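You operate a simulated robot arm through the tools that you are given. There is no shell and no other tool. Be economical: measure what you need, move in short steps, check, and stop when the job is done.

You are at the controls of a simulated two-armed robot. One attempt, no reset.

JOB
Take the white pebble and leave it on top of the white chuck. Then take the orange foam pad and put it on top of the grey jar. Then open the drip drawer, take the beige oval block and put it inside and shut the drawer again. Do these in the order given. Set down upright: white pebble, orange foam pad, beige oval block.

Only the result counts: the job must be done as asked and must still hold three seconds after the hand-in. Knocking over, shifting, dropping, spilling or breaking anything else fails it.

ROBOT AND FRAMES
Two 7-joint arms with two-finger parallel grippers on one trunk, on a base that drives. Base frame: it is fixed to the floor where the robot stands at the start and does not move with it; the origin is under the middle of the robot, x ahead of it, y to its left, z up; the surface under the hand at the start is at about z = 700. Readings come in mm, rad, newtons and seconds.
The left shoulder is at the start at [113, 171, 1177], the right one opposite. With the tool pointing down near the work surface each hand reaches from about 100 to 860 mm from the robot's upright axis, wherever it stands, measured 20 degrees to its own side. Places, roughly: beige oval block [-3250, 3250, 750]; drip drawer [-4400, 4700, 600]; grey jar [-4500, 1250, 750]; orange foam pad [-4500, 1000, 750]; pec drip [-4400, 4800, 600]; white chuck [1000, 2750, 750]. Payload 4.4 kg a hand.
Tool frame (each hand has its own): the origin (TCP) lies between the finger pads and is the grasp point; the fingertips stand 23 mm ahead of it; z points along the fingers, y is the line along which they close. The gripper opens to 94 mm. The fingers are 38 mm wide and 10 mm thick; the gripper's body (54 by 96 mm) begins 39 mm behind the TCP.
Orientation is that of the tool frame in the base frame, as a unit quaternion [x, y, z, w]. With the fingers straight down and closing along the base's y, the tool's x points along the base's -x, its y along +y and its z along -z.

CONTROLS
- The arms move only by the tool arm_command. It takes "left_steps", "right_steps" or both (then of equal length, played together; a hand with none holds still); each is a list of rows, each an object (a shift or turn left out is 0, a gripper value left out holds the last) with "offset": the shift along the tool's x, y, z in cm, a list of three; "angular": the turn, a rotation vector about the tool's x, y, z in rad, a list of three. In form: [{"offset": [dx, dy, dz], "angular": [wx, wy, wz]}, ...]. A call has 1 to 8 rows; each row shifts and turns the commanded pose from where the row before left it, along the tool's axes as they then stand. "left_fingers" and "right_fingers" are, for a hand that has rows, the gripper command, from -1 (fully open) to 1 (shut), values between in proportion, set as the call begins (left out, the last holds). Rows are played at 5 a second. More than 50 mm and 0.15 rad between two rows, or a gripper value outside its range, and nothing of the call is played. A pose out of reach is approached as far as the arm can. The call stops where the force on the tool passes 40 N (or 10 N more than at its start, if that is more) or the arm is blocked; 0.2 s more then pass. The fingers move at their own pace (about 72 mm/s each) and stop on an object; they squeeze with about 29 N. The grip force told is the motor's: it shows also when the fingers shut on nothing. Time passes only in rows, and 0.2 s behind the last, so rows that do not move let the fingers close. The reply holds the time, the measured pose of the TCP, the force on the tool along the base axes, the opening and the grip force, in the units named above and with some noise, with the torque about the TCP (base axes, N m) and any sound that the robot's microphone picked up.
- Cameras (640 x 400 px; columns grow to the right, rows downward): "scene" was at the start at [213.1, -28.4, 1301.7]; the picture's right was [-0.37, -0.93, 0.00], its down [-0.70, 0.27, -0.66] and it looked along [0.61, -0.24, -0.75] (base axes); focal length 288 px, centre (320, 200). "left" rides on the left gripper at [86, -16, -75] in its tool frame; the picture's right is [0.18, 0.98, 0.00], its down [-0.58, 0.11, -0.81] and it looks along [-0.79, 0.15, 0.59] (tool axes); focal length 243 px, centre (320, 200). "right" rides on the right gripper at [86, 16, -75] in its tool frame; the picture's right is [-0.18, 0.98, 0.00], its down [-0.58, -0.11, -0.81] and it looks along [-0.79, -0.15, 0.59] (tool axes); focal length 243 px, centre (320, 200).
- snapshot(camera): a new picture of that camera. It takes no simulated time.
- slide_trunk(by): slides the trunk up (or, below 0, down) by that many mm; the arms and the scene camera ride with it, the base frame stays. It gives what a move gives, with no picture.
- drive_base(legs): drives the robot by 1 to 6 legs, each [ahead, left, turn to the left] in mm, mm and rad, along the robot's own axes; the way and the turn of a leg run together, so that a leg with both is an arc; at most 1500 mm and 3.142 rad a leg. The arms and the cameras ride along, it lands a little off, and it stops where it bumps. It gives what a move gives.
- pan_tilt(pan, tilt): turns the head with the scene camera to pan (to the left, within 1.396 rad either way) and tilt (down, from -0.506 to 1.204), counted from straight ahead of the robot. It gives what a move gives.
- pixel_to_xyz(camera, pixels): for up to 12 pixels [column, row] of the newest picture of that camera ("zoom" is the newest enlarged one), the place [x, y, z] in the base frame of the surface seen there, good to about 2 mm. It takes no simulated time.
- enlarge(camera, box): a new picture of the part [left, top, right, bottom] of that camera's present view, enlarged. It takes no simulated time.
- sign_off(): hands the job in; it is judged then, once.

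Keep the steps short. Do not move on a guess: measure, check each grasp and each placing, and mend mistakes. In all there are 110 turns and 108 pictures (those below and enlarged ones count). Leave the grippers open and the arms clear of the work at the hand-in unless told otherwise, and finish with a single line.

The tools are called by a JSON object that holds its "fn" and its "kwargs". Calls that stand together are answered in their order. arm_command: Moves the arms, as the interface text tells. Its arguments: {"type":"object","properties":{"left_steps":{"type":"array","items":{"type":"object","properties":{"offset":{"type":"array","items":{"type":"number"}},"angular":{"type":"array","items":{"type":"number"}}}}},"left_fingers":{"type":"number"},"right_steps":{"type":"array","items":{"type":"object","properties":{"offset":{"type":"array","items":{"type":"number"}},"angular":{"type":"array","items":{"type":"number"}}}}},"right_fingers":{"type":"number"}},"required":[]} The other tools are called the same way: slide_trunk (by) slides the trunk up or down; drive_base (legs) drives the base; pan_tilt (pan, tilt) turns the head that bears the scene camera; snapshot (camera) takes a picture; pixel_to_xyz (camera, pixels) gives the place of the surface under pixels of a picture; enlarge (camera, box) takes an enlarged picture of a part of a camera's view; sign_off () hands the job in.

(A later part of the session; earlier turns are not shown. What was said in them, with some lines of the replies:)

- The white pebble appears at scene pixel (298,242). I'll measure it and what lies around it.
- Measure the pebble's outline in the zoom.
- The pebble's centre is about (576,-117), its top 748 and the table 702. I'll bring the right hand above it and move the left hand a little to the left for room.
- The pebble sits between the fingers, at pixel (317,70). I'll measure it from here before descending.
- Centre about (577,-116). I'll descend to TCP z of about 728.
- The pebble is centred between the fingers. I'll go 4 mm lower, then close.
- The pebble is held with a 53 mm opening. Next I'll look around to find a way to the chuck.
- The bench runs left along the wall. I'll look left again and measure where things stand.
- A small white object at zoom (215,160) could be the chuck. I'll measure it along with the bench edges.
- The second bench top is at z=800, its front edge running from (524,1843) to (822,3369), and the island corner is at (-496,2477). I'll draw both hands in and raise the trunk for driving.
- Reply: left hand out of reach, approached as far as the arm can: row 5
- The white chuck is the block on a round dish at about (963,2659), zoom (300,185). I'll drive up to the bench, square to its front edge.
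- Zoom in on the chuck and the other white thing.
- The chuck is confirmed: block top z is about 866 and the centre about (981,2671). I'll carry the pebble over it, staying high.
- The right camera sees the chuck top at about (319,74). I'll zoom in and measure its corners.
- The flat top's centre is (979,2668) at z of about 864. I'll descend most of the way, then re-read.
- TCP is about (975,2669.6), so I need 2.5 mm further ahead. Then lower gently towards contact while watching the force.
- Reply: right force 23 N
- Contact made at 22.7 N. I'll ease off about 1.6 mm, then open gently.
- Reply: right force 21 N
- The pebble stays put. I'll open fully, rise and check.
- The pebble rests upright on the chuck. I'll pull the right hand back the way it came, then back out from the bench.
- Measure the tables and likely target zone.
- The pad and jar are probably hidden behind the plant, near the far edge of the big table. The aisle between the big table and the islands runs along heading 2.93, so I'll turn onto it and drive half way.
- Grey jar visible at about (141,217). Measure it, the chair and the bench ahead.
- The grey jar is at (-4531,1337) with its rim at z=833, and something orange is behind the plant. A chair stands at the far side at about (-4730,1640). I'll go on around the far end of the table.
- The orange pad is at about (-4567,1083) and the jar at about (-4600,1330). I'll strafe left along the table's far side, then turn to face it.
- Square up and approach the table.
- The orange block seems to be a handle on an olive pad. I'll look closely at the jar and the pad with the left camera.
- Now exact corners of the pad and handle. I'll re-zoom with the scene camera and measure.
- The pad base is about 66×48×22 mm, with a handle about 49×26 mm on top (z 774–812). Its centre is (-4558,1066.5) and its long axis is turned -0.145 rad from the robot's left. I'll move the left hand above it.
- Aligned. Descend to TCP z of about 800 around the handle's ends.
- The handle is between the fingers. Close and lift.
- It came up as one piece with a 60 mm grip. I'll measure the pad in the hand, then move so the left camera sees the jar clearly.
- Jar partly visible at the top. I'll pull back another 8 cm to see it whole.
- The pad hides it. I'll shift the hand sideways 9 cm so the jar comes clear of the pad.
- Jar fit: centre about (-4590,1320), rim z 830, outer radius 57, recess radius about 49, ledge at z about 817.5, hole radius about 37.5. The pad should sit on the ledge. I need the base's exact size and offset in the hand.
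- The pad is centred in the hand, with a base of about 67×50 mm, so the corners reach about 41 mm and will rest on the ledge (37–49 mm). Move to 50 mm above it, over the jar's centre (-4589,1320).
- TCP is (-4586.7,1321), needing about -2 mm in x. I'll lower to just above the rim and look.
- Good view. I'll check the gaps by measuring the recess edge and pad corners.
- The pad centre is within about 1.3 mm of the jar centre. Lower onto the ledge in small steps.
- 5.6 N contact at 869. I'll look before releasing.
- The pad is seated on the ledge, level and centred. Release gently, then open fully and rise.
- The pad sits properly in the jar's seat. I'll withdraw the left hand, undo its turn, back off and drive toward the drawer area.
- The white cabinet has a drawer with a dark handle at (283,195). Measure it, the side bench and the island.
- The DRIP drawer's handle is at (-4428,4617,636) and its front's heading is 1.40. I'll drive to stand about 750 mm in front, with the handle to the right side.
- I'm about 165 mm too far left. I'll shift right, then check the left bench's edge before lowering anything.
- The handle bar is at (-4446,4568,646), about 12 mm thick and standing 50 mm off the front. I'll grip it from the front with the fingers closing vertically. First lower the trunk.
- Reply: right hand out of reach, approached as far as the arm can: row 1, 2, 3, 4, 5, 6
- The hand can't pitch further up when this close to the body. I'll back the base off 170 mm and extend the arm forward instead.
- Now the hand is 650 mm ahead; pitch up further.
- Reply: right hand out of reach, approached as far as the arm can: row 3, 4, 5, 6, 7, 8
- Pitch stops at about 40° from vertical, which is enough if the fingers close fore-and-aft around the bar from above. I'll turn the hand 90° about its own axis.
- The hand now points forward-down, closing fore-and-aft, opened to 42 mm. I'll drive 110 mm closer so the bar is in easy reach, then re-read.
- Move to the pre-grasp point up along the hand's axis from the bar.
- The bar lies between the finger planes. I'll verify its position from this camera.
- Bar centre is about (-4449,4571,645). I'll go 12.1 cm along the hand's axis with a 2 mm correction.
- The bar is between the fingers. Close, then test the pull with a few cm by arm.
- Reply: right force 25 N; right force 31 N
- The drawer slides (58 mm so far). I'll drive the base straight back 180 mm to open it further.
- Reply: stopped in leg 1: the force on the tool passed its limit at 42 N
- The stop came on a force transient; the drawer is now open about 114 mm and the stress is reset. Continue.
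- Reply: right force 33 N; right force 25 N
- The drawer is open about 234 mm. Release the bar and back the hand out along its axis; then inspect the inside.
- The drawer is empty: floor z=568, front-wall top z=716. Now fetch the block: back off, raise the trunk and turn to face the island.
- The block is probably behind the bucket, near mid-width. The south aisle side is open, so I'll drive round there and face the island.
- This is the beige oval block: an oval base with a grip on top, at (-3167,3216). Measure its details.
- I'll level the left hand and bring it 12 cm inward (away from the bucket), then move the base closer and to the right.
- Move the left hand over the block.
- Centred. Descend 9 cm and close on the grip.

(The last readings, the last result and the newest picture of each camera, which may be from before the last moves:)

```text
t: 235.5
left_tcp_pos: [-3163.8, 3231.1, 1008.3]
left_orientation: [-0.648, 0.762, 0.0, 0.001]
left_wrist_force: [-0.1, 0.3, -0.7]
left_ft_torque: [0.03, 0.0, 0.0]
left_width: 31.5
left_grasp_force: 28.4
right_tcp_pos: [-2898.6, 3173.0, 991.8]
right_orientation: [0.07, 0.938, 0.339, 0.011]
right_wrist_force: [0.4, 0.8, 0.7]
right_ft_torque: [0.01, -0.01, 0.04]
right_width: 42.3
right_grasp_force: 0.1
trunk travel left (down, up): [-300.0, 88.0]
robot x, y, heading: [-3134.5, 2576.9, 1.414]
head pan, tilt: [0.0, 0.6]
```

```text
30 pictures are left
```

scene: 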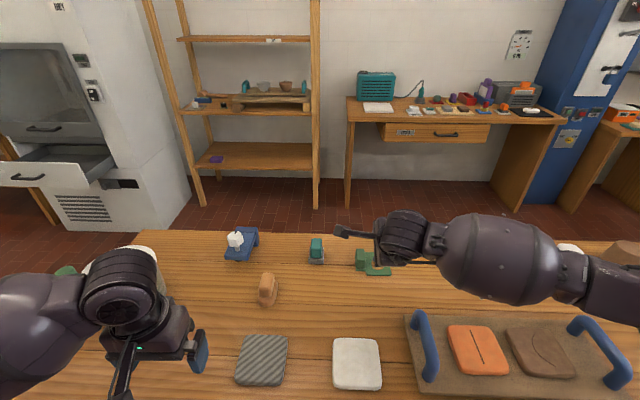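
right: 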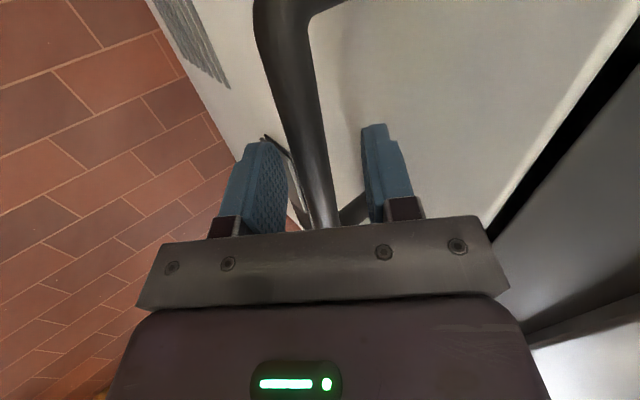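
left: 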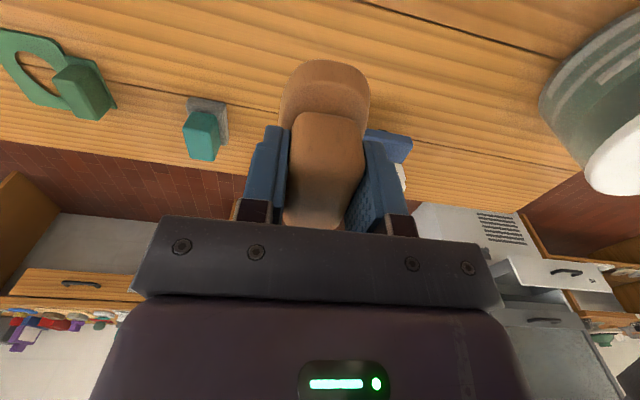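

Block held (31.5 mm). I'll draw the left hand in and drive back down the aisle towards the drawer.

{"fn": "arm_command", "kwargs": {"left_steps": [{"offset": [4, 0.5, -0.5]}, {"offset": [4, 0.5, -0.5]}, {"offset": [4, 0.5, 0]}, {"offset": [4, 0.5, 0]}, {"offset": [3, 0, 0]}, {}]}}

{"fn": "drive_base", "kwargs": {"legs": [[-230, 0, 0], [0, 1450, 0], [850, 200, 0]]}}

{"fn": "pan_tilt", "kwargs": {"pan": 0.0, "tilt": 0.8}}

{"fn": "snapshot", "kwargs": {"camera": "scene"}}

```text
t: 236.9
left_tcp_pos: [-3214.7, 3048.1, 1017.2]
left_orientation: [-0.649, 0.761, 0.0, 0.0]
left_wrist_force: [0.3, 0.0, -1.0]
left_ft_torque: [-0.04, 0.0, 0.01]
left_width: 31.5
left_grasp_force: 29.3
right_tcp_pos: [-2898.3, 3173.5, 990.6]
right_orientation: [0.069, 0.938, 0.339, 0.01]
right_wrist_force: [-0.1, 0.0, 0.7]
right_ft_torque: [-0.02, 0.02, 0.0]
right_width: 42.5
right_grasp_force: 0.0
trunk travel left (down, up): [-300.0, 88.0]
robot x, y, heading: [-3132.8, 2580.7, 1.407]
head pan, tilt: [0.0, 0.6]
```

```text
t: 255.2
left_tcp_pos: [-4768.3, 3886.9, 1017.9]
left_orientation: [-0.658, 0.753, 0.001, 0.001]
left_wrist_force: [0.7, -0.6, 0.2]
left_ft_torque: [-0.03, 0.0, -0.03]
left_width: 31.4
left_grasp_force: 28.8
right_tcp_pos: [-4456.4, 4019.1, 991.2]
right_orientation: [0.058, 0.939, 0.339, 0.006]
right_wrist_force: [0.6, 0.2, -0.6]
right_ft_torque: [-0.02, -0.01, 0.0]
right_width: 42.2
right_grasp_force: 0.0
trunk travel left (down, up): [-300.0, 88.0]
robot x, y, heading: [-4673.3, 3421.2, 1.437]
head pan, tilt: [0.0, 0.6]
```

```text
t: 256.0
left_tcp_pos: [-4769.0, 3886.1, 1018.0]
left_orientation: [-0.657, 0.754, 0.001, 0.001]
left_wrist_force: [-0.3, 0.4, -0.5]
left_ft_torque: [0.03, 0.0, 0.02]
left_width: 31.4
left_grasp_force: 29.6
right_tcp_pos: [-4456.4, 4019.2, 991.3]
right_orientation: [0.057, 0.939, 0.339, 0.005]
right_wrist_force: [0.0, 0.8, -0.1]
right_ft_torque: [0.0, 0.0, 0.01]
right_width: 42.2
right_grasp_force: 0.0
trunk travel left (down, up): [-300.0, 88.0]
robot x, y, heading: [-4674.6, 3414.5, 1.438]
head pan, tilt: [0.0, 0.799]
```

```text
29 pictures are left
```

scene: 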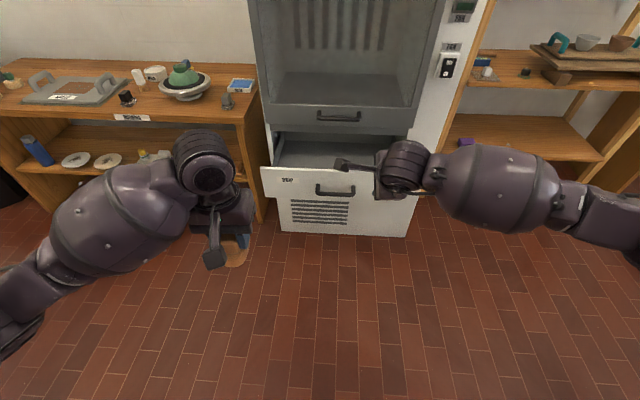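

Approach the drawer to the placing stand.

{"fn": "drive_base", "kwargs": {"legs": [[450, -14, -0.037]]}}

{"fn": "slide_trunk", "kwargs": {"by": -60}}

{"fn": "pan_tilt", "kwargs": {"pan": 0.1, "tilt": 0.85}}

{"fn": "snapshot", "kwargs": {"camera": "scene"}}

```text
t: 258.7
left_tcp_pos: [-4665.5, 4334.2, 1018.2]
left_orientation: [-0.642, 0.766, 0.0, 0.0]
left_wrist_force: [-0.2, -0.2, -0.2]
left_ft_torque: [0.0, 0.01, 0.01]
left_width: 31.4
left_grasp_force: 29.0
right_tcp_pos: [-4348.9, 4455.3, 991.3]
right_orientation: [0.077, 0.938, 0.339, 0.013]
right_wrist_force: [0.1, -0.5, -0.4]
right_ft_torque: [0.0, 0.0, -0.03]
right_width: 42.6
right_grasp_force: 0.1
trunk travel left (down, up): [-300.0, 88.0]
robot x, y, heading: [-4591.1, 3861.2, 1.395]
head pan, tilt: [0.0, 0.799]
```

```text
t: 259.7
left_tcp_pos: [-4665.0, 4334.2, 959.2]
left_orientation: [-0.642, 0.767, 0.001, 0.002]
left_wrist_force: [-0.3, 0.1, -0.3]
left_ft_torque: [0.01, 0.02, 0.05]
left_width: 31.6
left_grasp_force: 29.0
right_tcp_pos: [-4347.8, 4453.7, 932.7]
right_orientation: [0.077, 0.937, 0.341, 0.014]
right_wrist_force: [0.1, -0.4, 0.5]
right_ft_torque: [0.01, 0.02, -0.01]
right_width: 42.2
right_grasp_force: 0.0
trunk travel left (down, up): [-240.0, 148.0]
robot x, y, heading: [-4591.1, 3863.5, 1.393]
head pan, tilt: [0.0, 0.799]
```

```text
t: 260.4
left_tcp_pos: [-4665.6, 4334.2, 957.4]
left_orientation: [-0.642, 0.767, 0.001, 0.001]
left_wrist_force: [-0.1, 0.7, -1.3]
left_ft_torque: [0.01, 0.04, -0.01]
left_width: 31.2
left_grasp_force: 29.3
right_tcp_pos: [-4348.4, 4453.2, 930.4]
right_orientation: [0.076, 0.938, 0.339, 0.013]
right_wrist_force: [-0.3, -0.5, -0.4]
right_ft_torque: [-0.02, -0.03, 0.01]
right_width: 42.4
right_grasp_force: 0.0
trunk travel left (down, up): [-240.0, 148.0]
robot x, y, heading: [-4592.1, 3869.4, 1.391]
head pan, tilt: [0.099, 0.85]
```

```text
28 pictures are left
```

scene: 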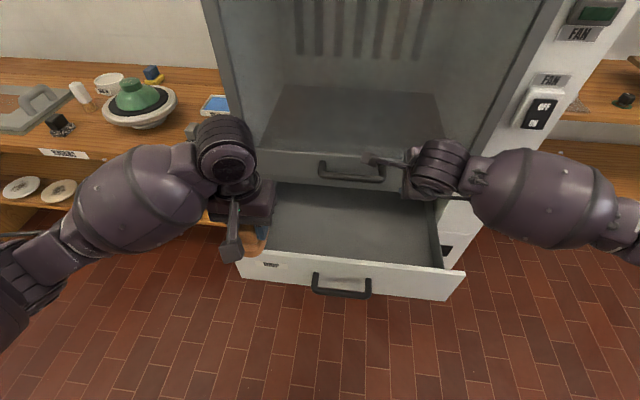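

Re-measure the drawer's inside from here.

{"fn": "pixel_to_xyz", "kwargs": {"camera": "scene", "pixels": [[300, 215], [300, 245], [300, 254], [275, 200], [400, 210], [320, 262], [245, 258], [460, 278], [265, 195], [320, 175], [385, 175], [437, 240]]}}

```text
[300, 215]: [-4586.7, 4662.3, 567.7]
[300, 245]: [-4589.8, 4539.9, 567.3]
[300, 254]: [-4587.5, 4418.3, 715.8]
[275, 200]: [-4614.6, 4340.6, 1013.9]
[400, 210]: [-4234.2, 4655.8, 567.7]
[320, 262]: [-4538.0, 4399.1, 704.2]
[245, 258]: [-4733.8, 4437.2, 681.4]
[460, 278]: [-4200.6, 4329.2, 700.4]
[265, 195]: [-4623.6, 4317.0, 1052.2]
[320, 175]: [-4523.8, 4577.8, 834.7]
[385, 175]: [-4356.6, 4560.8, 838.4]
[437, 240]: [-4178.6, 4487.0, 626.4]
```

Move the left hand over the drawer's left part, target (-4632,4562), staying high first.

{"fn": "arm_command", "kwargs": {"left_steps": [{"offset": [-3.83, 0.13, 0]}, {"offset": [-3.83, 0.13, 0]}, {"offset": [-3.83, 0.13, 0]}, {"offset": [-3.83, 0.13, 0]}, {"offset": [-3.83, 0.13, 0]}, {"offset": [-3.83, 0.13, 0]}, {}]}}

{"fn": "snapshot", "kwargs": {"camera": "left"}}

{"fn": "snapshot", "kwargs": {"camera": "scene"}}

```text
t: 262.0
left_tcp_pos: [-4631.3, 4558.2, 959.6]
left_orientation: [-0.642, 0.767, 0.001, 0.001]
left_wrist_force: [-0.3, 0.0, -0.6]
left_ft_torque: [0.03, -0.03, -0.02]
left_width: 31.6
left_grasp_force: 28.6
right_tcp_pos: [-4348.5, 4454.3, 931.1]
right_orientation: [0.077, 0.938, 0.338, 0.012]
right_wrist_force: [-0.1, 0.6, -0.1]
right_ft_torque: [-0.01, -0.02, -0.03]
right_width: 42.4
right_grasp_force: 0.1
trunk travel left (down, up): [-240.0, 148.0]
robot x, y, heading: [-4591.7, 3863.9, 1.393]
head pan, tilt: [0.099, 0.85]
```

```text
27 pictures are left
```

left: 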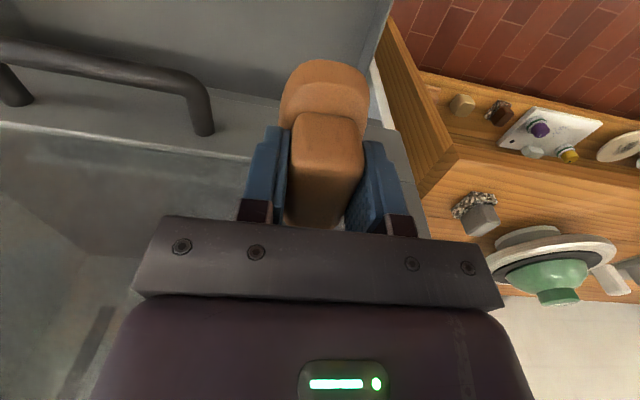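

```text
26 pictures are left
```

scene: 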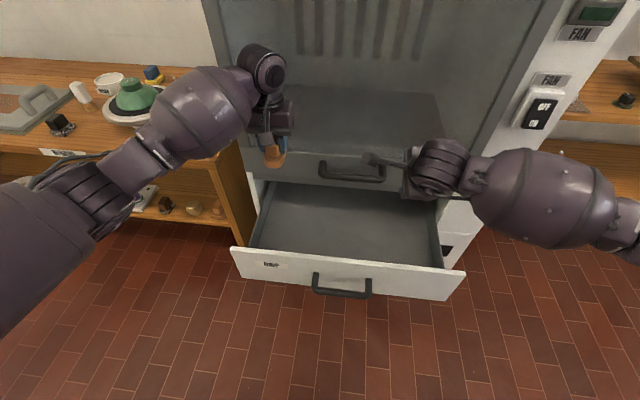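

Clear of the handle and walls. Descend in stages.

{"fn": "arm_command", "kwargs": {"left_steps": [{"offset": [-0.2, 0, 4]}, {"offset": [0, 0, 4]}, {"offset": [0, 0, 4]}, {"offset": [0, 0, 4]}, {"offset": [0, 0, 4]}, {}]}}

{"fn": "snapshot", "kwargs": {"camera": "left"}}

{"fn": "snapshot", "kwargs": {"camera": "scene"}}

```text
t: 263.4
left_tcp_pos: [-4632.2, 4563.4, 760.0]
left_orientation: [-0.643, 0.766, 0.001, 0.002]
left_wrist_force: [1.2, 0.4, -0.5]
left_ft_torque: [0.0, 0.02, 0.01]
left_width: 31.5
left_grasp_force: 28.9
right_tcp_pos: [-4347.9, 4452.7, 930.1]
right_orientation: [0.076, 0.938, 0.338, 0.013]
right_wrist_force: [0.1, 0.1, -0.4]
right_ft_torque: [0.0, 0.03, 0.01]
right_width: 42.2
right_grasp_force: 0.1
trunk travel left (down, up): [-240.0, 148.0]
robot x, y, heading: [-4590.3, 3864.3, 1.394]
head pan, tilt: [0.099, 0.85]
```

```text
25 pictures are left
```

left: 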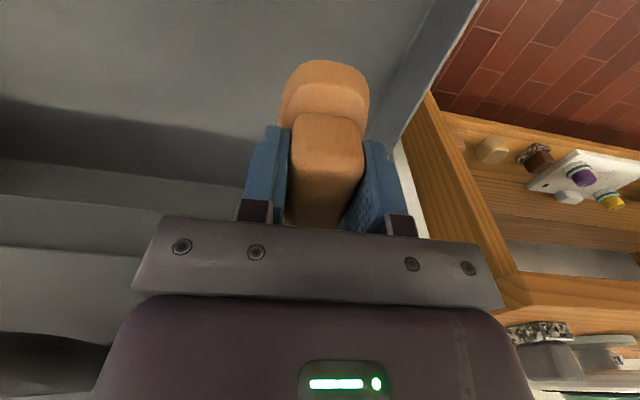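

```text
24 pictures are left
```

scene: 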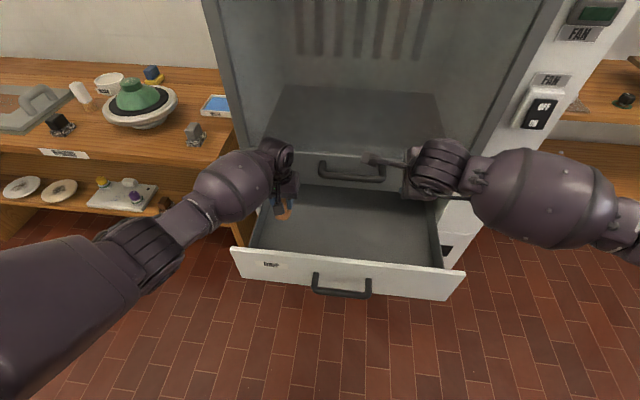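

Check clearance to the drawer's left and front walls from the left camera.

{"fn": "pixel_to_xyz", "kwargs": {"camera": "left", "pixels": [[440, 40], [405, 120], [375, 140], [380, 60], [200, 60], [150, 130], [100, 185], [240, 20]]}}

```text
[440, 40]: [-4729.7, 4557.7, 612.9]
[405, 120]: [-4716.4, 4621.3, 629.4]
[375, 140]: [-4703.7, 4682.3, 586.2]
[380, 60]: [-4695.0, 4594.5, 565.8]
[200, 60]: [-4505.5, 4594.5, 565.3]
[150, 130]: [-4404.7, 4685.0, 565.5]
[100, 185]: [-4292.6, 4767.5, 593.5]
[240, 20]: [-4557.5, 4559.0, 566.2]
```

The left wall is 97 mm away and the floor at z 566–567. Continue down to about 25 mm above the floor.

{"fn": "arm_command", "kwargs": {"left_steps": [{"offset": [0, 0, 3.5]}, {"offset": [0, 0, 3.5]}, {"offset": [0, 0, 3]}, {"offset": [0, 0, 2.5]}, {}]}}

{"fn": "snapshot", "kwargs": {"camera": "left"}}

{"fn": "enlarge", "kwargs": {"camera": "scene", "box": [160, 110, 400, 300]}}

```text
t: 264.6
left_tcp_pos: [-4634.9, 4552.2, 636.0]
left_orientation: [-0.641, 0.767, 0.0, 0.001]
left_wrist_force: [0.0, 0.3, -1.5]
left_ft_torque: [0.02, 0.05, 0.0]
left_width: 31.4
left_grasp_force: 29.0
left hand out of reach, approached as far as the arm can: row 4
right_tcp_pos: [-4348.6, 4454.0, 930.0]
right_orientation: [0.077, 0.938, 0.338, 0.013]
right_wrist_force: [0.2, 1.2, 0.4]
right_ft_torque: [0.02, 0.01, -0.01]
right_width: 42.3
right_grasp_force: 0.1
trunk travel left (down, up): [-240.0, 148.0]
robot x, y, heading: [-4590.8, 3862.1, 1.395]
head pan, tilt: [0.099, 0.85]
```

```text
23 pictures are left
```

left: 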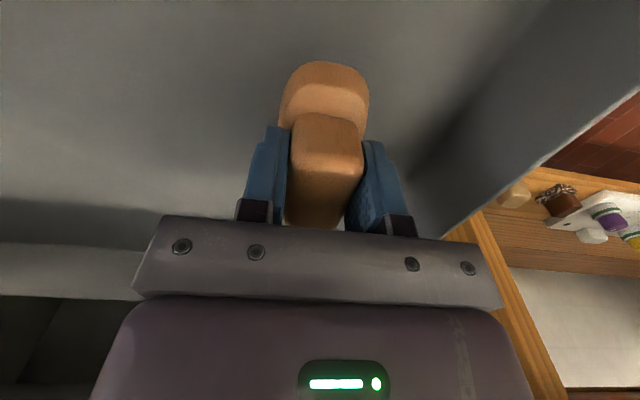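

```text
2.11 times, centred on (280, 205) of scene
```

zoom: 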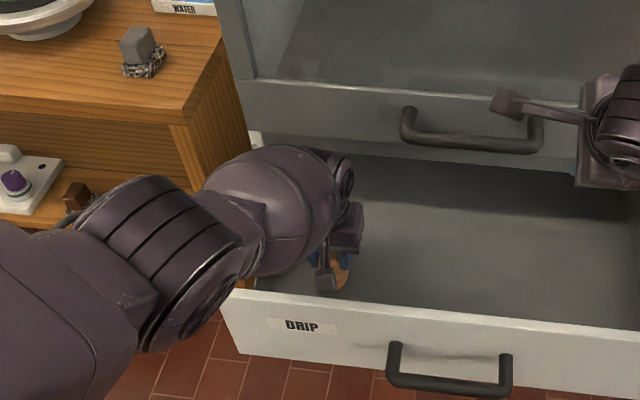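

The arm is at its reach limit. Before lowering the trunk slightly, check the forearm's height above the drawer front.

{"fn": "pixel_to_xyz", "kwargs": {"camera": "zoom", "pixels": [[270, 200], [260, 240], [240, 260], [180, 250], [200, 310], [280, 270], [330, 180], [325, 280], [345, 240]]}}

```text
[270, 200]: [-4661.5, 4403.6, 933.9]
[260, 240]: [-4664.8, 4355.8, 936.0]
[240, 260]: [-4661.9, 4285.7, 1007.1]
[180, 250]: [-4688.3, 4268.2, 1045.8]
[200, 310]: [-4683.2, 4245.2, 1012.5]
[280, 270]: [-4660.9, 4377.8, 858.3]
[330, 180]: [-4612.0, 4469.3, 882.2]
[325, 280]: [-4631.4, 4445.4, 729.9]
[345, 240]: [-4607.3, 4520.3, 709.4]
```

The forearm is well clear, but the wrist camera is only 7 mm from the front wall. I'll nudge the base forward 18 mm, then lower the trunk 16 mm.

{"fn": "drive_base", "kwargs": {"legs": [[18, 0, 0]]}}

{"fn": "slide_trunk", "kwargs": {"by": -16}}

```text
t: 265.3
left_tcp_pos: [-4631.8, 4569.3, 635.0]
left_orientation: [-0.642, 0.767, 0.001, 0.0]
left_wrist_force: [0.3, -0.6, -0.8]
left_ft_torque: [-0.05, -0.02, 0.01]
left_width: 31.2
left_grasp_force: 29.0
right_tcp_pos: [-4344.6, 4471.7, 930.5]
right_orientation: [0.077, 0.938, 0.338, 0.013]
right_wrist_force: [-0.3, -0.8, 0.2]
right_ft_torque: [0.0, -0.01, 0.0]
right_width: 42.3
right_grasp_force: 0.1
trunk travel left (down, up): [-240.0, 148.0]
robot x, y, heading: [-4591.5, 3880.6, 1.396]
head pan, tilt: [0.099, 0.85]
```

```text
t: 266.0
left_tcp_pos: [-4632.1, 4568.3, 621.1]
left_orientation: [-0.642, 0.766, 0.001, 0.002]
left_wrist_force: [0.1, 0.4, -0.2]
left_ft_torque: [0.0, -0.01, -0.01]
left_width: 31.4
left_grasp_force: 28.5
right_tcp_pos: [-4344.6, 4470.3, 916.4]
right_orientation: [0.077, 0.937, 0.339, 0.014]
right_wrist_force: [-0.2, 0.3, 0.8]
right_ft_torque: [0.02, 0.02, -0.01]
right_width: 42.5
right_grasp_force: 0.0
trunk travel left (down, up): [-224.0, 164.0]
robot x, y, heading: [-4589.8, 3876.6, 1.395]
head pan, tilt: [0.099, 0.85]
```

TCP is at 620; lower in small trunk steps and watch for contact.

{"fn": "slide_trunk", "kwargs": {"by": -6}}

{"fn": "slide_trunk", "kwargs": {"by": -3}}

```text
t: 266.5
left_tcp_pos: [-4632.1, 4568.1, 612.8]
left_orientation: [-0.642, 0.767, 0.0, -0.001]
left_wrist_force: [0.3, 0.0, -0.8]
left_ft_torque: [-0.02, 0.03, -0.03]
left_width: 31.5
left_grasp_force: 28.8
right_tcp_pos: [-4344.6, 4470.2, 908.4]
right_orientation: [0.077, 0.938, 0.339, 0.013]
right_wrist_force: [-0.2, 0.1, 0.7]
right_ft_torque: [-0.01, -0.01, 0.0]
right_width: 42.3
right_grasp_force: 0.1
trunk travel left (down, up): [-218.0, 170.0]
robot x, y, heading: [-4588.2, 3879.7, 1.392]
head pan, tilt: [0.099, 0.85]
```

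```text
t: 267.0
left_tcp_pos: [-4632.6, 4569.5, 613.0]
left_orientation: [-0.642, 0.767, 0.001, 0.001]
left_wrist_force: [-2.2, 0.9, 12.3]
left_ft_torque: [-0.21, 0.07, -0.07]
left_width: 31.6
left_grasp_force: 29.0
right_tcp_pos: [-4345.1, 4469.7, 906.3]
right_orientation: [0.077, 0.937, 0.34, 0.013]
right_wrist_force: [0.8, -0.7, -0.4]
right_ft_torque: [0.0, -0.01, -0.05]
right_width: 42.6
right_grasp_force: 0.1
trunk travel left (down, up): [-215.0, 173.0]
robot x, y, heading: [-4589.3, 3882.2, 1.393]
head pan, tilt: [0.099, 0.85]
```

Contact with the floor at 12 N. Open partly, then fully, and look.

{"fn": "arm_command", "kwargs": {"left_steps": [{}, {}, {}], "left_fingers": 0}}

{"fn": "snapshot", "kwargs": {"camera": "left"}}

```text
t: 267.8
left_tcp_pos: [-4632.6, 4567.5, 609.7]
left_orientation: [-0.642, 0.767, 0.0, -0.001]
left_wrist_force: [0.2, 0.1, 0.0]
left_ft_torque: [-0.02, 0.03, 0.01]
left_width: 47.0
left_grasp_force: 0.1
right_tcp_pos: [-4344.2, 4471.4, 906.1]
right_orientation: [0.077, 0.937, 0.339, 0.013]
right_wrist_force: [0.3, -0.6, 0.2]
right_ft_torque: [0.02, 0.01, -0.01]
right_width: 42.5
right_grasp_force: 0.0
trunk travel left (down, up): [-215.0, 173.0]
robot x, y, heading: [-4589.6, 3883.6, 1.395]
head pan, tilt: [0.099, 0.85]
```

```text
21 pictures are left
```

left: 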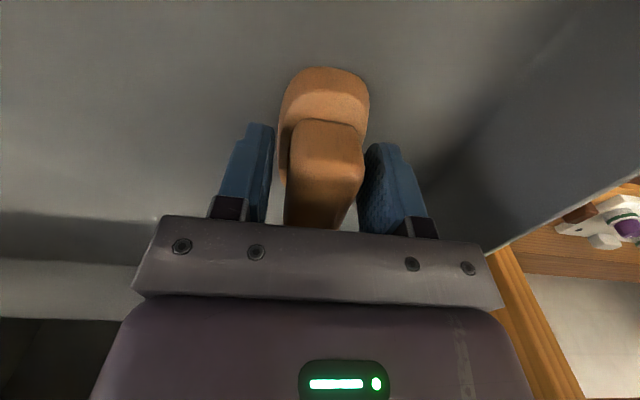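

The block stands on the floor. Open wider and lift straight up.

{"fn": "arm_command", "kwargs": {"left_steps": [{}, {}, {"offset": [0, 0, -2]}, {"offset": [0, 0, -3]}, {"offset": [0, 0, -4]}, {"offset": [0, 0, -4]}, {"offset": [0, 0, -4]}, {}], "left_fingers": -0.6}}

{"fn": "arm_command", "kwargs": {"left_steps": [{"offset": [0, 0, -4.5]}, {"offset": [0, 0, -4.5]}, {"offset": [0, 0, -4.5]}, {"offset": [4, 0.5, -1]}, {"offset": [4, 0.5, 0]}, {"offset": [4, 0.5, 0]}, {"offset": [4, 0.5, 0]}, {}], "left_fingers": -1}}

{"fn": "snapshot", "kwargs": {"camera": "scene"}}

```text
t: 269.6
left_tcp_pos: [-4633.8, 4566.0, 782.4]
left_orientation: [-0.643, 0.766, 0.0, 0.0]
left_wrist_force: [-0.3, -0.7, 0.6]
left_ft_torque: [0.0, 0.02, 0.01]
left_width: 75.2
left_grasp_force: 0.1
right_tcp_pos: [-4344.6, 4471.3, 905.5]
right_orientation: [0.077, 0.938, 0.338, 0.012]
right_wrist_force: [0.4, 1.0, -1.5]
right_ft_torque: [-0.02, 0.02, 0.05]
right_width: 41.9
right_grasp_force: 0.1
trunk travel left (down, up): [-215.0, 173.0]
robot x, y, heading: [-4590.4, 3881.9, 1.393]
head pan, tilt: [0.099, 0.85]
```

```text
t: 271.4
left_tcp_pos: [-4678.3, 4415.7, 928.2]
left_orientation: [-0.642, 0.767, 0.0, 0.0]
left_wrist_force: [0.6, -0.1, -0.9]
left_ft_torque: [0.01, 0.01, 0.03]
left_width: 93.7
left_grasp_force: 0.1
right_tcp_pos: [-4344.4, 4471.6, 905.2]
right_orientation: [0.077, 0.938, 0.339, 0.013]
right_wrist_force: [0.3, 0.1, 0.6]
right_ft_torque: [-0.01, -0.01, -0.03]
right_width: 42.2
right_grasp_force: 0.0
trunk travel left (down, up): [-215.0, 173.0]
robot x, y, heading: [-4591.2, 3877.4, 1.397]
head pan, tilt: [0.099, 0.85]
```

```text
20 pictures are left
```

scene: 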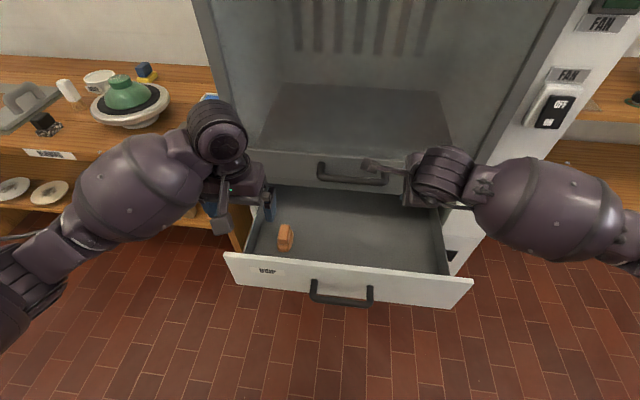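

The block stands upright in the drawer. To shut it I'll return to the earlier pose relative to the handle: base back and left, then trunk down 155.

{"fn": "drive_base", "kwargs": {"legs": [[-255, 110, 0.012]]}}

{"fn": "slide_trunk", "kwargs": {"by": -155}}

{"fn": "snapshot", "kwargs": {"camera": "right"}}

{"fn": "snapshot", "kwargs": {"camera": "scene"}}

```text
t: 273.4
left_tcp_pos: [-4839.0, 4177.9, 927.9]
left_orientation: [-0.646, 0.764, 0.0, 0.001]
left_wrist_force: [0.1, -0.1, -0.5]
left_ft_torque: [0.06, -0.02, 0.01]
left_width: 94.1
left_grasp_force: 0.0
right_tcp_pos: [-4506.1, 4238.0, 906.6]
right_orientation: [0.072, 0.938, 0.339, 0.012]
right_wrist_force: [0.2, 0.2, 0.7]
right_ft_torque: [0.05, -0.01, 0.01]
right_width: 42.2
right_grasp_force: 0.2
trunk travel left (down, up): [-215.0, 173.0]
robot x, y, heading: [-4743.3, 3644.1, 1.403]
head pan, tilt: [0.099, 0.85]
```

```text
t: 275.2
left_tcp_pos: [-4839.6, 4178.6, 774.4]
left_orientation: [-0.646, 0.763, 0.001, 0.002]
left_wrist_force: [-0.3, 0.0, -0.1]
left_ft_torque: [-0.01, -0.02, 0.03]
left_width: 94.0
left_grasp_force: 0.0
right_tcp_pos: [-4505.6, 4237.5, 751.1]
right_orientation: [0.072, 0.937, 0.341, 0.011]
right_wrist_force: [0.2, 0.0, 0.8]
right_ft_torque: [0.0, 0.0, -0.02]
right_width: 42.3
right_grasp_force: 0.0
trunk travel left (down, up): [-60.0, 328.0]
robot x, y, heading: [-4744.2, 3646.3, 1.407]
head pan, tilt: [0.099, 0.85]
```

```text
19 pictures are left
```

right: 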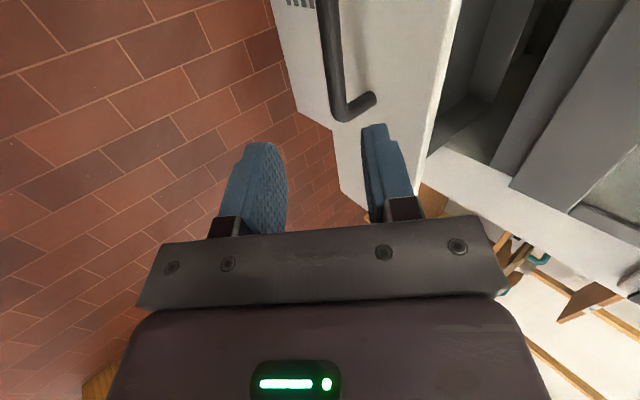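

```text
18 pictures are left
```

scene: 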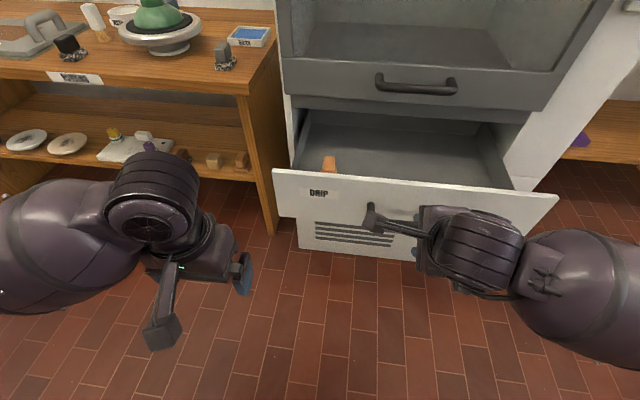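

{"fn": "pixel_to_xyz", "kwargs": {"camera": "right", "pixels": [[328, 20], [332, 60], [336, 90]]}}

```text
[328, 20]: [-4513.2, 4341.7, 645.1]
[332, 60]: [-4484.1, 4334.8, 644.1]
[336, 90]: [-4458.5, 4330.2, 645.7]
```

Bar centre is about (-4490,4340,643). I'll shift 10 mm along the closing axis, then 13.9 cm along the hand's axis.

{"fn": "arm_command", "kwargs": {"right_steps": [{"offset": [-0.1, 1.05, 2]}, {"offset": [0, 0, 3]}, {"offset": [0, 0, 3]}, {"offset": [0, 0, 3]}, {"offset": [0, 0, 2.9]}, {}]}}

{"fn": "snapshot", "kwargs": {"camera": "right"}}

```text
t: 276.6
left_tcp_pos: [-4838.2, 4178.5, 773.2]
left_orientation: [-0.646, 0.763, 0.001, 0.001]
left_wrist_force: [0.1, 0.0, 1.2]
left_ft_torque: [-0.04, 0.01, 0.04]
left_width: 93.6
left_grasp_force: 0.0
right_tcp_pos: [-4494.3, 4334.5, 649.2]
right_orientation: [0.072, 0.938, 0.339, 0.011]
right_wrist_force: [-0.6, 0.4, -1.1]
right_ft_torque: [0.01, -0.01, -0.03]
right_width: 42.1
right_grasp_force: 0.1
trunk travel left (down, up): [-60.0, 328.0]
robot x, y, heading: [-4742.9, 3642.3, 1.402]
head pan, tilt: [0.099, 0.85]
```

```text
17 pictures are left
```

right: 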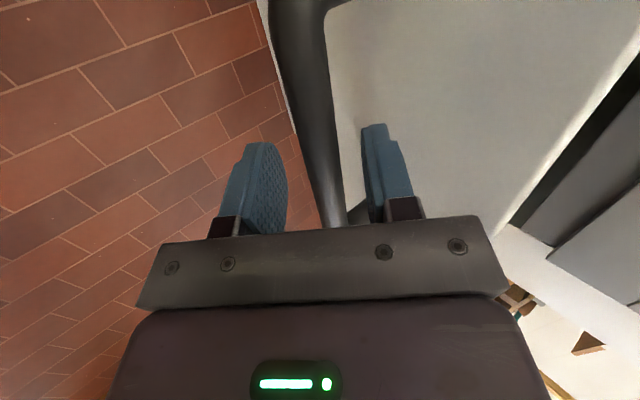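

Bar is in. Close and push by driving the base forward in steps.

{"fn": "arm_command", "kwargs": {"right_steps": [{}, {}, {}, {}], "right_fingers": 1}}

{"fn": "drive_base", "kwargs": {"legs": [[60, 0, 0]]}}

{"fn": "drive_base", "kwargs": {"legs": [[60, 0, 0]]}}

{"fn": "drive_base", "kwargs": {"legs": [[60, 0, 0]]}}

```text
t: 277.6
left_tcp_pos: [-4838.5, 4178.4, 773.1]
left_orientation: [-0.647, 0.762, 0.001, 0.001]
left_wrist_force: [0.1, 0.2, 0.3]
left_ft_torque: [0.02, 0.03, 0.02]
left_width: 93.8
left_grasp_force: 0.0
right_tcp_pos: [-4493.9, 4333.5, 649.9]
right_orientation: [0.073, 0.938, 0.34, 0.011]
right_wrist_force: [-0.2, 1.1, 6.8]
right_ft_torque: [0.29, 1.2, -1.46]
right_width: 17.8
right_grasp_force: 44.7
trunk travel left (down, up): [-60.0, 328.0]
robot x, y, heading: [-4744.6, 3644.3, 1.41]
head pan, tilt: [0.099, 0.85]
```

```text
t: 278.6
left_tcp_pos: [-4828.4, 4238.5, 773.0]
left_orientation: [-0.645, 0.764, 0.001, 0.001]
left_wrist_force: [0.8, 0.5, 0.5]
left_ft_torque: [-0.03, 0.03, 0.03]
left_width: 93.9
left_grasp_force: 0.1
right_tcp_pos: [-4483.7, 4391.7, 650.5]
right_orientation: [0.073, 0.938, 0.34, 0.01]
right_wrist_force: [8.0, 0.1, 10.8]
right_ft_torque: [0.41, 1.52, -0.96]
right_width: 18.2
right_grasp_force: 45.6
trunk travel left (down, up): [-60.0, 328.0]
robot x, y, heading: [-4732.9, 3706.4, 1.401]
head pan, tilt: [0.099, 0.85]
```

```text
t: 279.5
left_tcp_pos: [-4816.4, 4296.4, 773.2]
left_orientation: [-0.645, 0.764, 0.002, 0.0]
left_wrist_force: [0.4, 0.1, 0.6]
left_ft_torque: [0.0, -0.02, 0.0]
left_width: 93.9
left_grasp_force: 0.0
right_tcp_pos: [-4470.0, 4451.4, 649.3]
right_orientation: [0.074, 0.938, 0.339, 0.013]
right_wrist_force: [13.3, -2.0, 9.0]
right_ft_torque: [0.39, 1.31, -1.09]
right_width: 18.2
right_grasp_force: 44.9
trunk travel left (down, up): [-60.0, 328.0]
robot x, y, heading: [-4723.1, 3761.7, 1.403]
head pan, tilt: [0.099, 0.85]
```

```text
t: 280.5
left_tcp_pos: [-4806.6, 4355.7, 774.5]
left_orientation: [-0.646, 0.764, 0.001, 0.0]
left_wrist_force: [-0.1, -0.3, -0.5]
left_ft_torque: [0.01, 0.0, -0.01]
left_width: 93.9
left_grasp_force: 0.0
right_tcp_pos: [-4458.5, 4510.8, 650.9]
right_orientation: [0.075, 0.937, 0.341, 0.015]
right_wrist_force: [16.6, -1.8, 7.7]
right_ft_torque: [0.33, 1.16, -1.24]
right_width: 18.1
right_grasp_force: 44.7
trunk travel left (down, up): [-60.0, 328.0]
robot x, y, heading: [-4710.3, 3824.0, 1.405]
head pan, tilt: [0.099, 0.85]
```

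About 50 mm left. One more 40 mm by base, then finish by arm against the stop.

{"fn": "drive_base", "kwargs": {"legs": [[40, 0, 0]]}}

{"fn": "arm_command", "kwargs": {"right_steps": [{"offset": [-0.01, 0.38, 0.32]}, {"offset": [-0.01, 0.38, 0.32]}, {"offset": [-0.01, 0.38, 0.32]}, {"offset": [-0.01, 0.38, 0.32]}, {"offset": [-0.01, 0.38, 0.32]}, {}]}}

{"fn": "snapshot", "kwargs": {"camera": "scene"}}

```text
t: 281.4
left_tcp_pos: [-4800.3, 4392.8, 774.0]
left_orientation: [-0.645, 0.764, 0.0, 0.001]
left_wrist_force: [0.0, 0.1, -0.6]
left_ft_torque: [0.02, 0.01, 0.0]
left_width: 93.9
left_grasp_force: 0.0
right_tcp_pos: [-4451.7, 4549.8, 650.2]
right_orientation: [0.076, 0.937, 0.34, 0.017]
right_wrist_force: [10.9, -1.6, 6.1]
right_ft_torque: [0.35, 1.39, -1.07]
right_width: 17.7
right_grasp_force: 44.8
trunk travel left (down, up): [-60.0, 328.0]
robot x, y, heading: [-4708.4, 3859.8, 1.398]
head pan, tilt: [0.099, 0.85]
```

```text
t: 282.4
left_tcp_pos: [-4799.4, 4393.1, 774.1]
left_orientation: [-0.644, 0.765, 0.001, 0.001]
left_wrist_force: [0.7, 0.0, 0.5]
left_ft_torque: [0.0, 0.01, -0.01]
left_width: 94.1
left_grasp_force: 0.1
right_tcp_pos: [-4447.6, 4563.5, 650.0]
right_orientation: [0.077, 0.939, 0.336, 0.017]
right_wrist_force: [0.3, -15.6, 13.1]
right_ft_torque: [-0.05, 0.8, -1.77]
right_width: 17.7
right_grasp_force: 44.7
trunk travel left (down, up): [-60.0, 328.0]
robot x, y, heading: [-4708.9, 3856.2, 1.401]
head pan, tilt: [0.099, 0.85]
stopped in row 5 (right hand): the force on the tool passed its limit at 48 N (the readings are from after the stop); the commanded pose is now the measured one
```

```text
16 pictures are left
```

scene: 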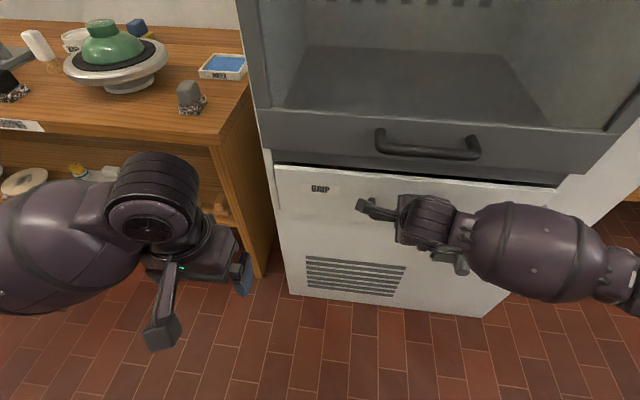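

The drawer hit its stop. Release the bar, back out along the axis and check it's fully shut.

{"fn": "arm_command", "kwargs": {"right_steps": [{}, {}, {}], "right_fingers": 0.1}}

{"fn": "arm_command", "kwargs": {"right_steps": [{"offset": [0, 0, -2]}, {"offset": [0, 0, -3]}, {"offset": [0, 0, -4]}, {"offset": [0, 0, -4]}, {}]}}

{"fn": "drive_base", "kwargs": {"legs": [[-350, 0, 0]]}}

{"fn": "snapshot", "kwargs": {"camera": "scene"}}

```text
t: 283.2
left_tcp_pos: [-4799.5, 4393.5, 773.4]
left_orientation: [-0.644, 0.765, 0.0, 0.0]
left_wrist_force: [1.2, 0.1, -0.4]
left_ft_torque: [-0.01, -0.01, 0.01]
left_width: 94.1
left_grasp_force: 0.0
right_tcp_pos: [-4448.2, 4563.5, 647.5]
right_orientation: [0.076, 0.939, 0.335, 0.017]
right_wrist_force: [-0.6, 0.7, -0.1]
right_ft_torque: [-0.03, -0.02, 0.02]
right_width: 42.5
right_grasp_force: 0.2
trunk travel left (down, up): [-60.0, 328.0]
robot x, y, heading: [-4705.1, 3858.1, 1.399]
head pan, tilt: [0.099, 0.85]
```

```text
t: 284.4
left_tcp_pos: [-4797.8, 4394.4, 772.7]
left_orientation: [-0.644, 0.765, 0.0, 0.001]
left_wrist_force: [-0.8, -1.0, -0.8]
left_ft_torque: [-0.02, -0.01, 0.0]
left_width: 94.4
left_grasp_force: 0.1
right_tcp_pos: [-4457.5, 4482.2, 747.4]
right_orientation: [0.076, 0.939, 0.335, 0.017]
right_wrist_force: [0.0, 0.2, -0.5]
right_ft_torque: [0.01, 0.02, -0.03]
right_width: 42.2
right_grasp_force: 0.1
trunk travel left (down, up): [-60.0, 328.0]
robot x, y, heading: [-4705.7, 3858.9, 1.403]
head pan, tilt: [0.099, 0.85]
```

```text
t: 286.7
left_tcp_pos: [-4861.3, 4057.4, 773.9]
left_orientation: [-0.648, 0.762, 0.0, 0.0]
left_wrist_force: [-0.5, 0.3, 1.1]
left_ft_torque: [0.01, 0.01, 0.02]
left_width: 94.0
left_grasp_force: 0.0
right_tcp_pos: [-4519.9, 4149.8, 746.5]
right_orientation: [0.072, 0.939, 0.335, 0.014]
right_wrist_force: [-0.4, -0.9, -0.4]
right_ft_torque: [-0.02, 0.01, -0.02]
right_width: 42.3
right_grasp_force: 0.1
trunk travel left (down, up): [-60.0, 328.0]
robot x, y, heading: [-4764.0, 3525.7, 1.412]
head pan, tilt: [0.099, 0.85]
```

```text
15 pictures are left
```

scene: 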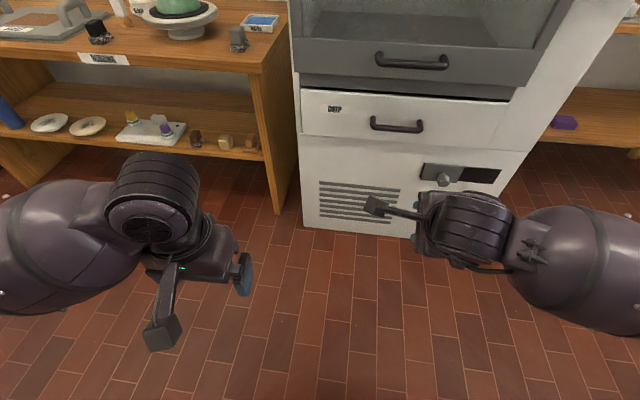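

{"fn": "enlarge", "kwargs": {"camera": "scene", "box": [290, 60, 530, 210]}}

{"fn": "pixel_to_xyz", "kwargs": {"camera": "scene", "pixels": [[320, 110], [320, 145], [480, 120], [480, 160], [398, 127], [398, 112]]}}

{"fn": "arm_command", "kwargs": {"right_steps": [{}, {}, {}], "right_fingers": -1}}

```text
2.67 times, centred on (410, 135) of scene
```

zoom: 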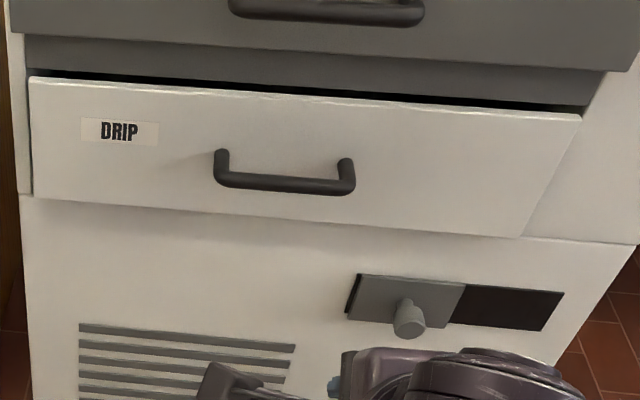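

```text
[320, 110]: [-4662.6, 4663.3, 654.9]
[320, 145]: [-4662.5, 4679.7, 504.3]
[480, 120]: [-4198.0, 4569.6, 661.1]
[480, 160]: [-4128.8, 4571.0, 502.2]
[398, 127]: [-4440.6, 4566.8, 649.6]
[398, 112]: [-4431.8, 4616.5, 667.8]
```

```text
t: 287.5
left_tcp_pos: [-4859.7, 4057.8, 772.1]
left_orientation: [-0.648, 0.761, 0.0, 0.0]
left_wrist_force: [-0.5, -1.1, -0.4]
left_ft_torque: [0.0, 0.03, -0.01]
left_width: 94.0
left_grasp_force: 0.1
right_tcp_pos: [-4519.4, 4150.1, 746.3]
right_orientation: [0.071, 0.939, 0.336, 0.015]
right_wrist_force: [0.8, -0.2, 0.2]
right_ft_torque: [-0.01, 0.02, 0.0]
right_width: 94.1
right_grasp_force: 0.1
trunk travel left (down, up): [-60.0, 328.0]
robot x, y, heading: [-4764.0, 3525.1, 1.41]
head pan, tilt: [0.099, 0.85]
```

The drawer front is back on its original line (4616.5 at the centre, as before opening). Both grippers are open, the arms are clear and all three items are placed. Handing in.

{"fn": "sign_off", "kwargs": {}}

```text
The job is handed in.
```

The pebble is on the chuck, the foam pad on the grey jar and the oval block in the shut drip drawer, all upright and in that order; the job is handed in.
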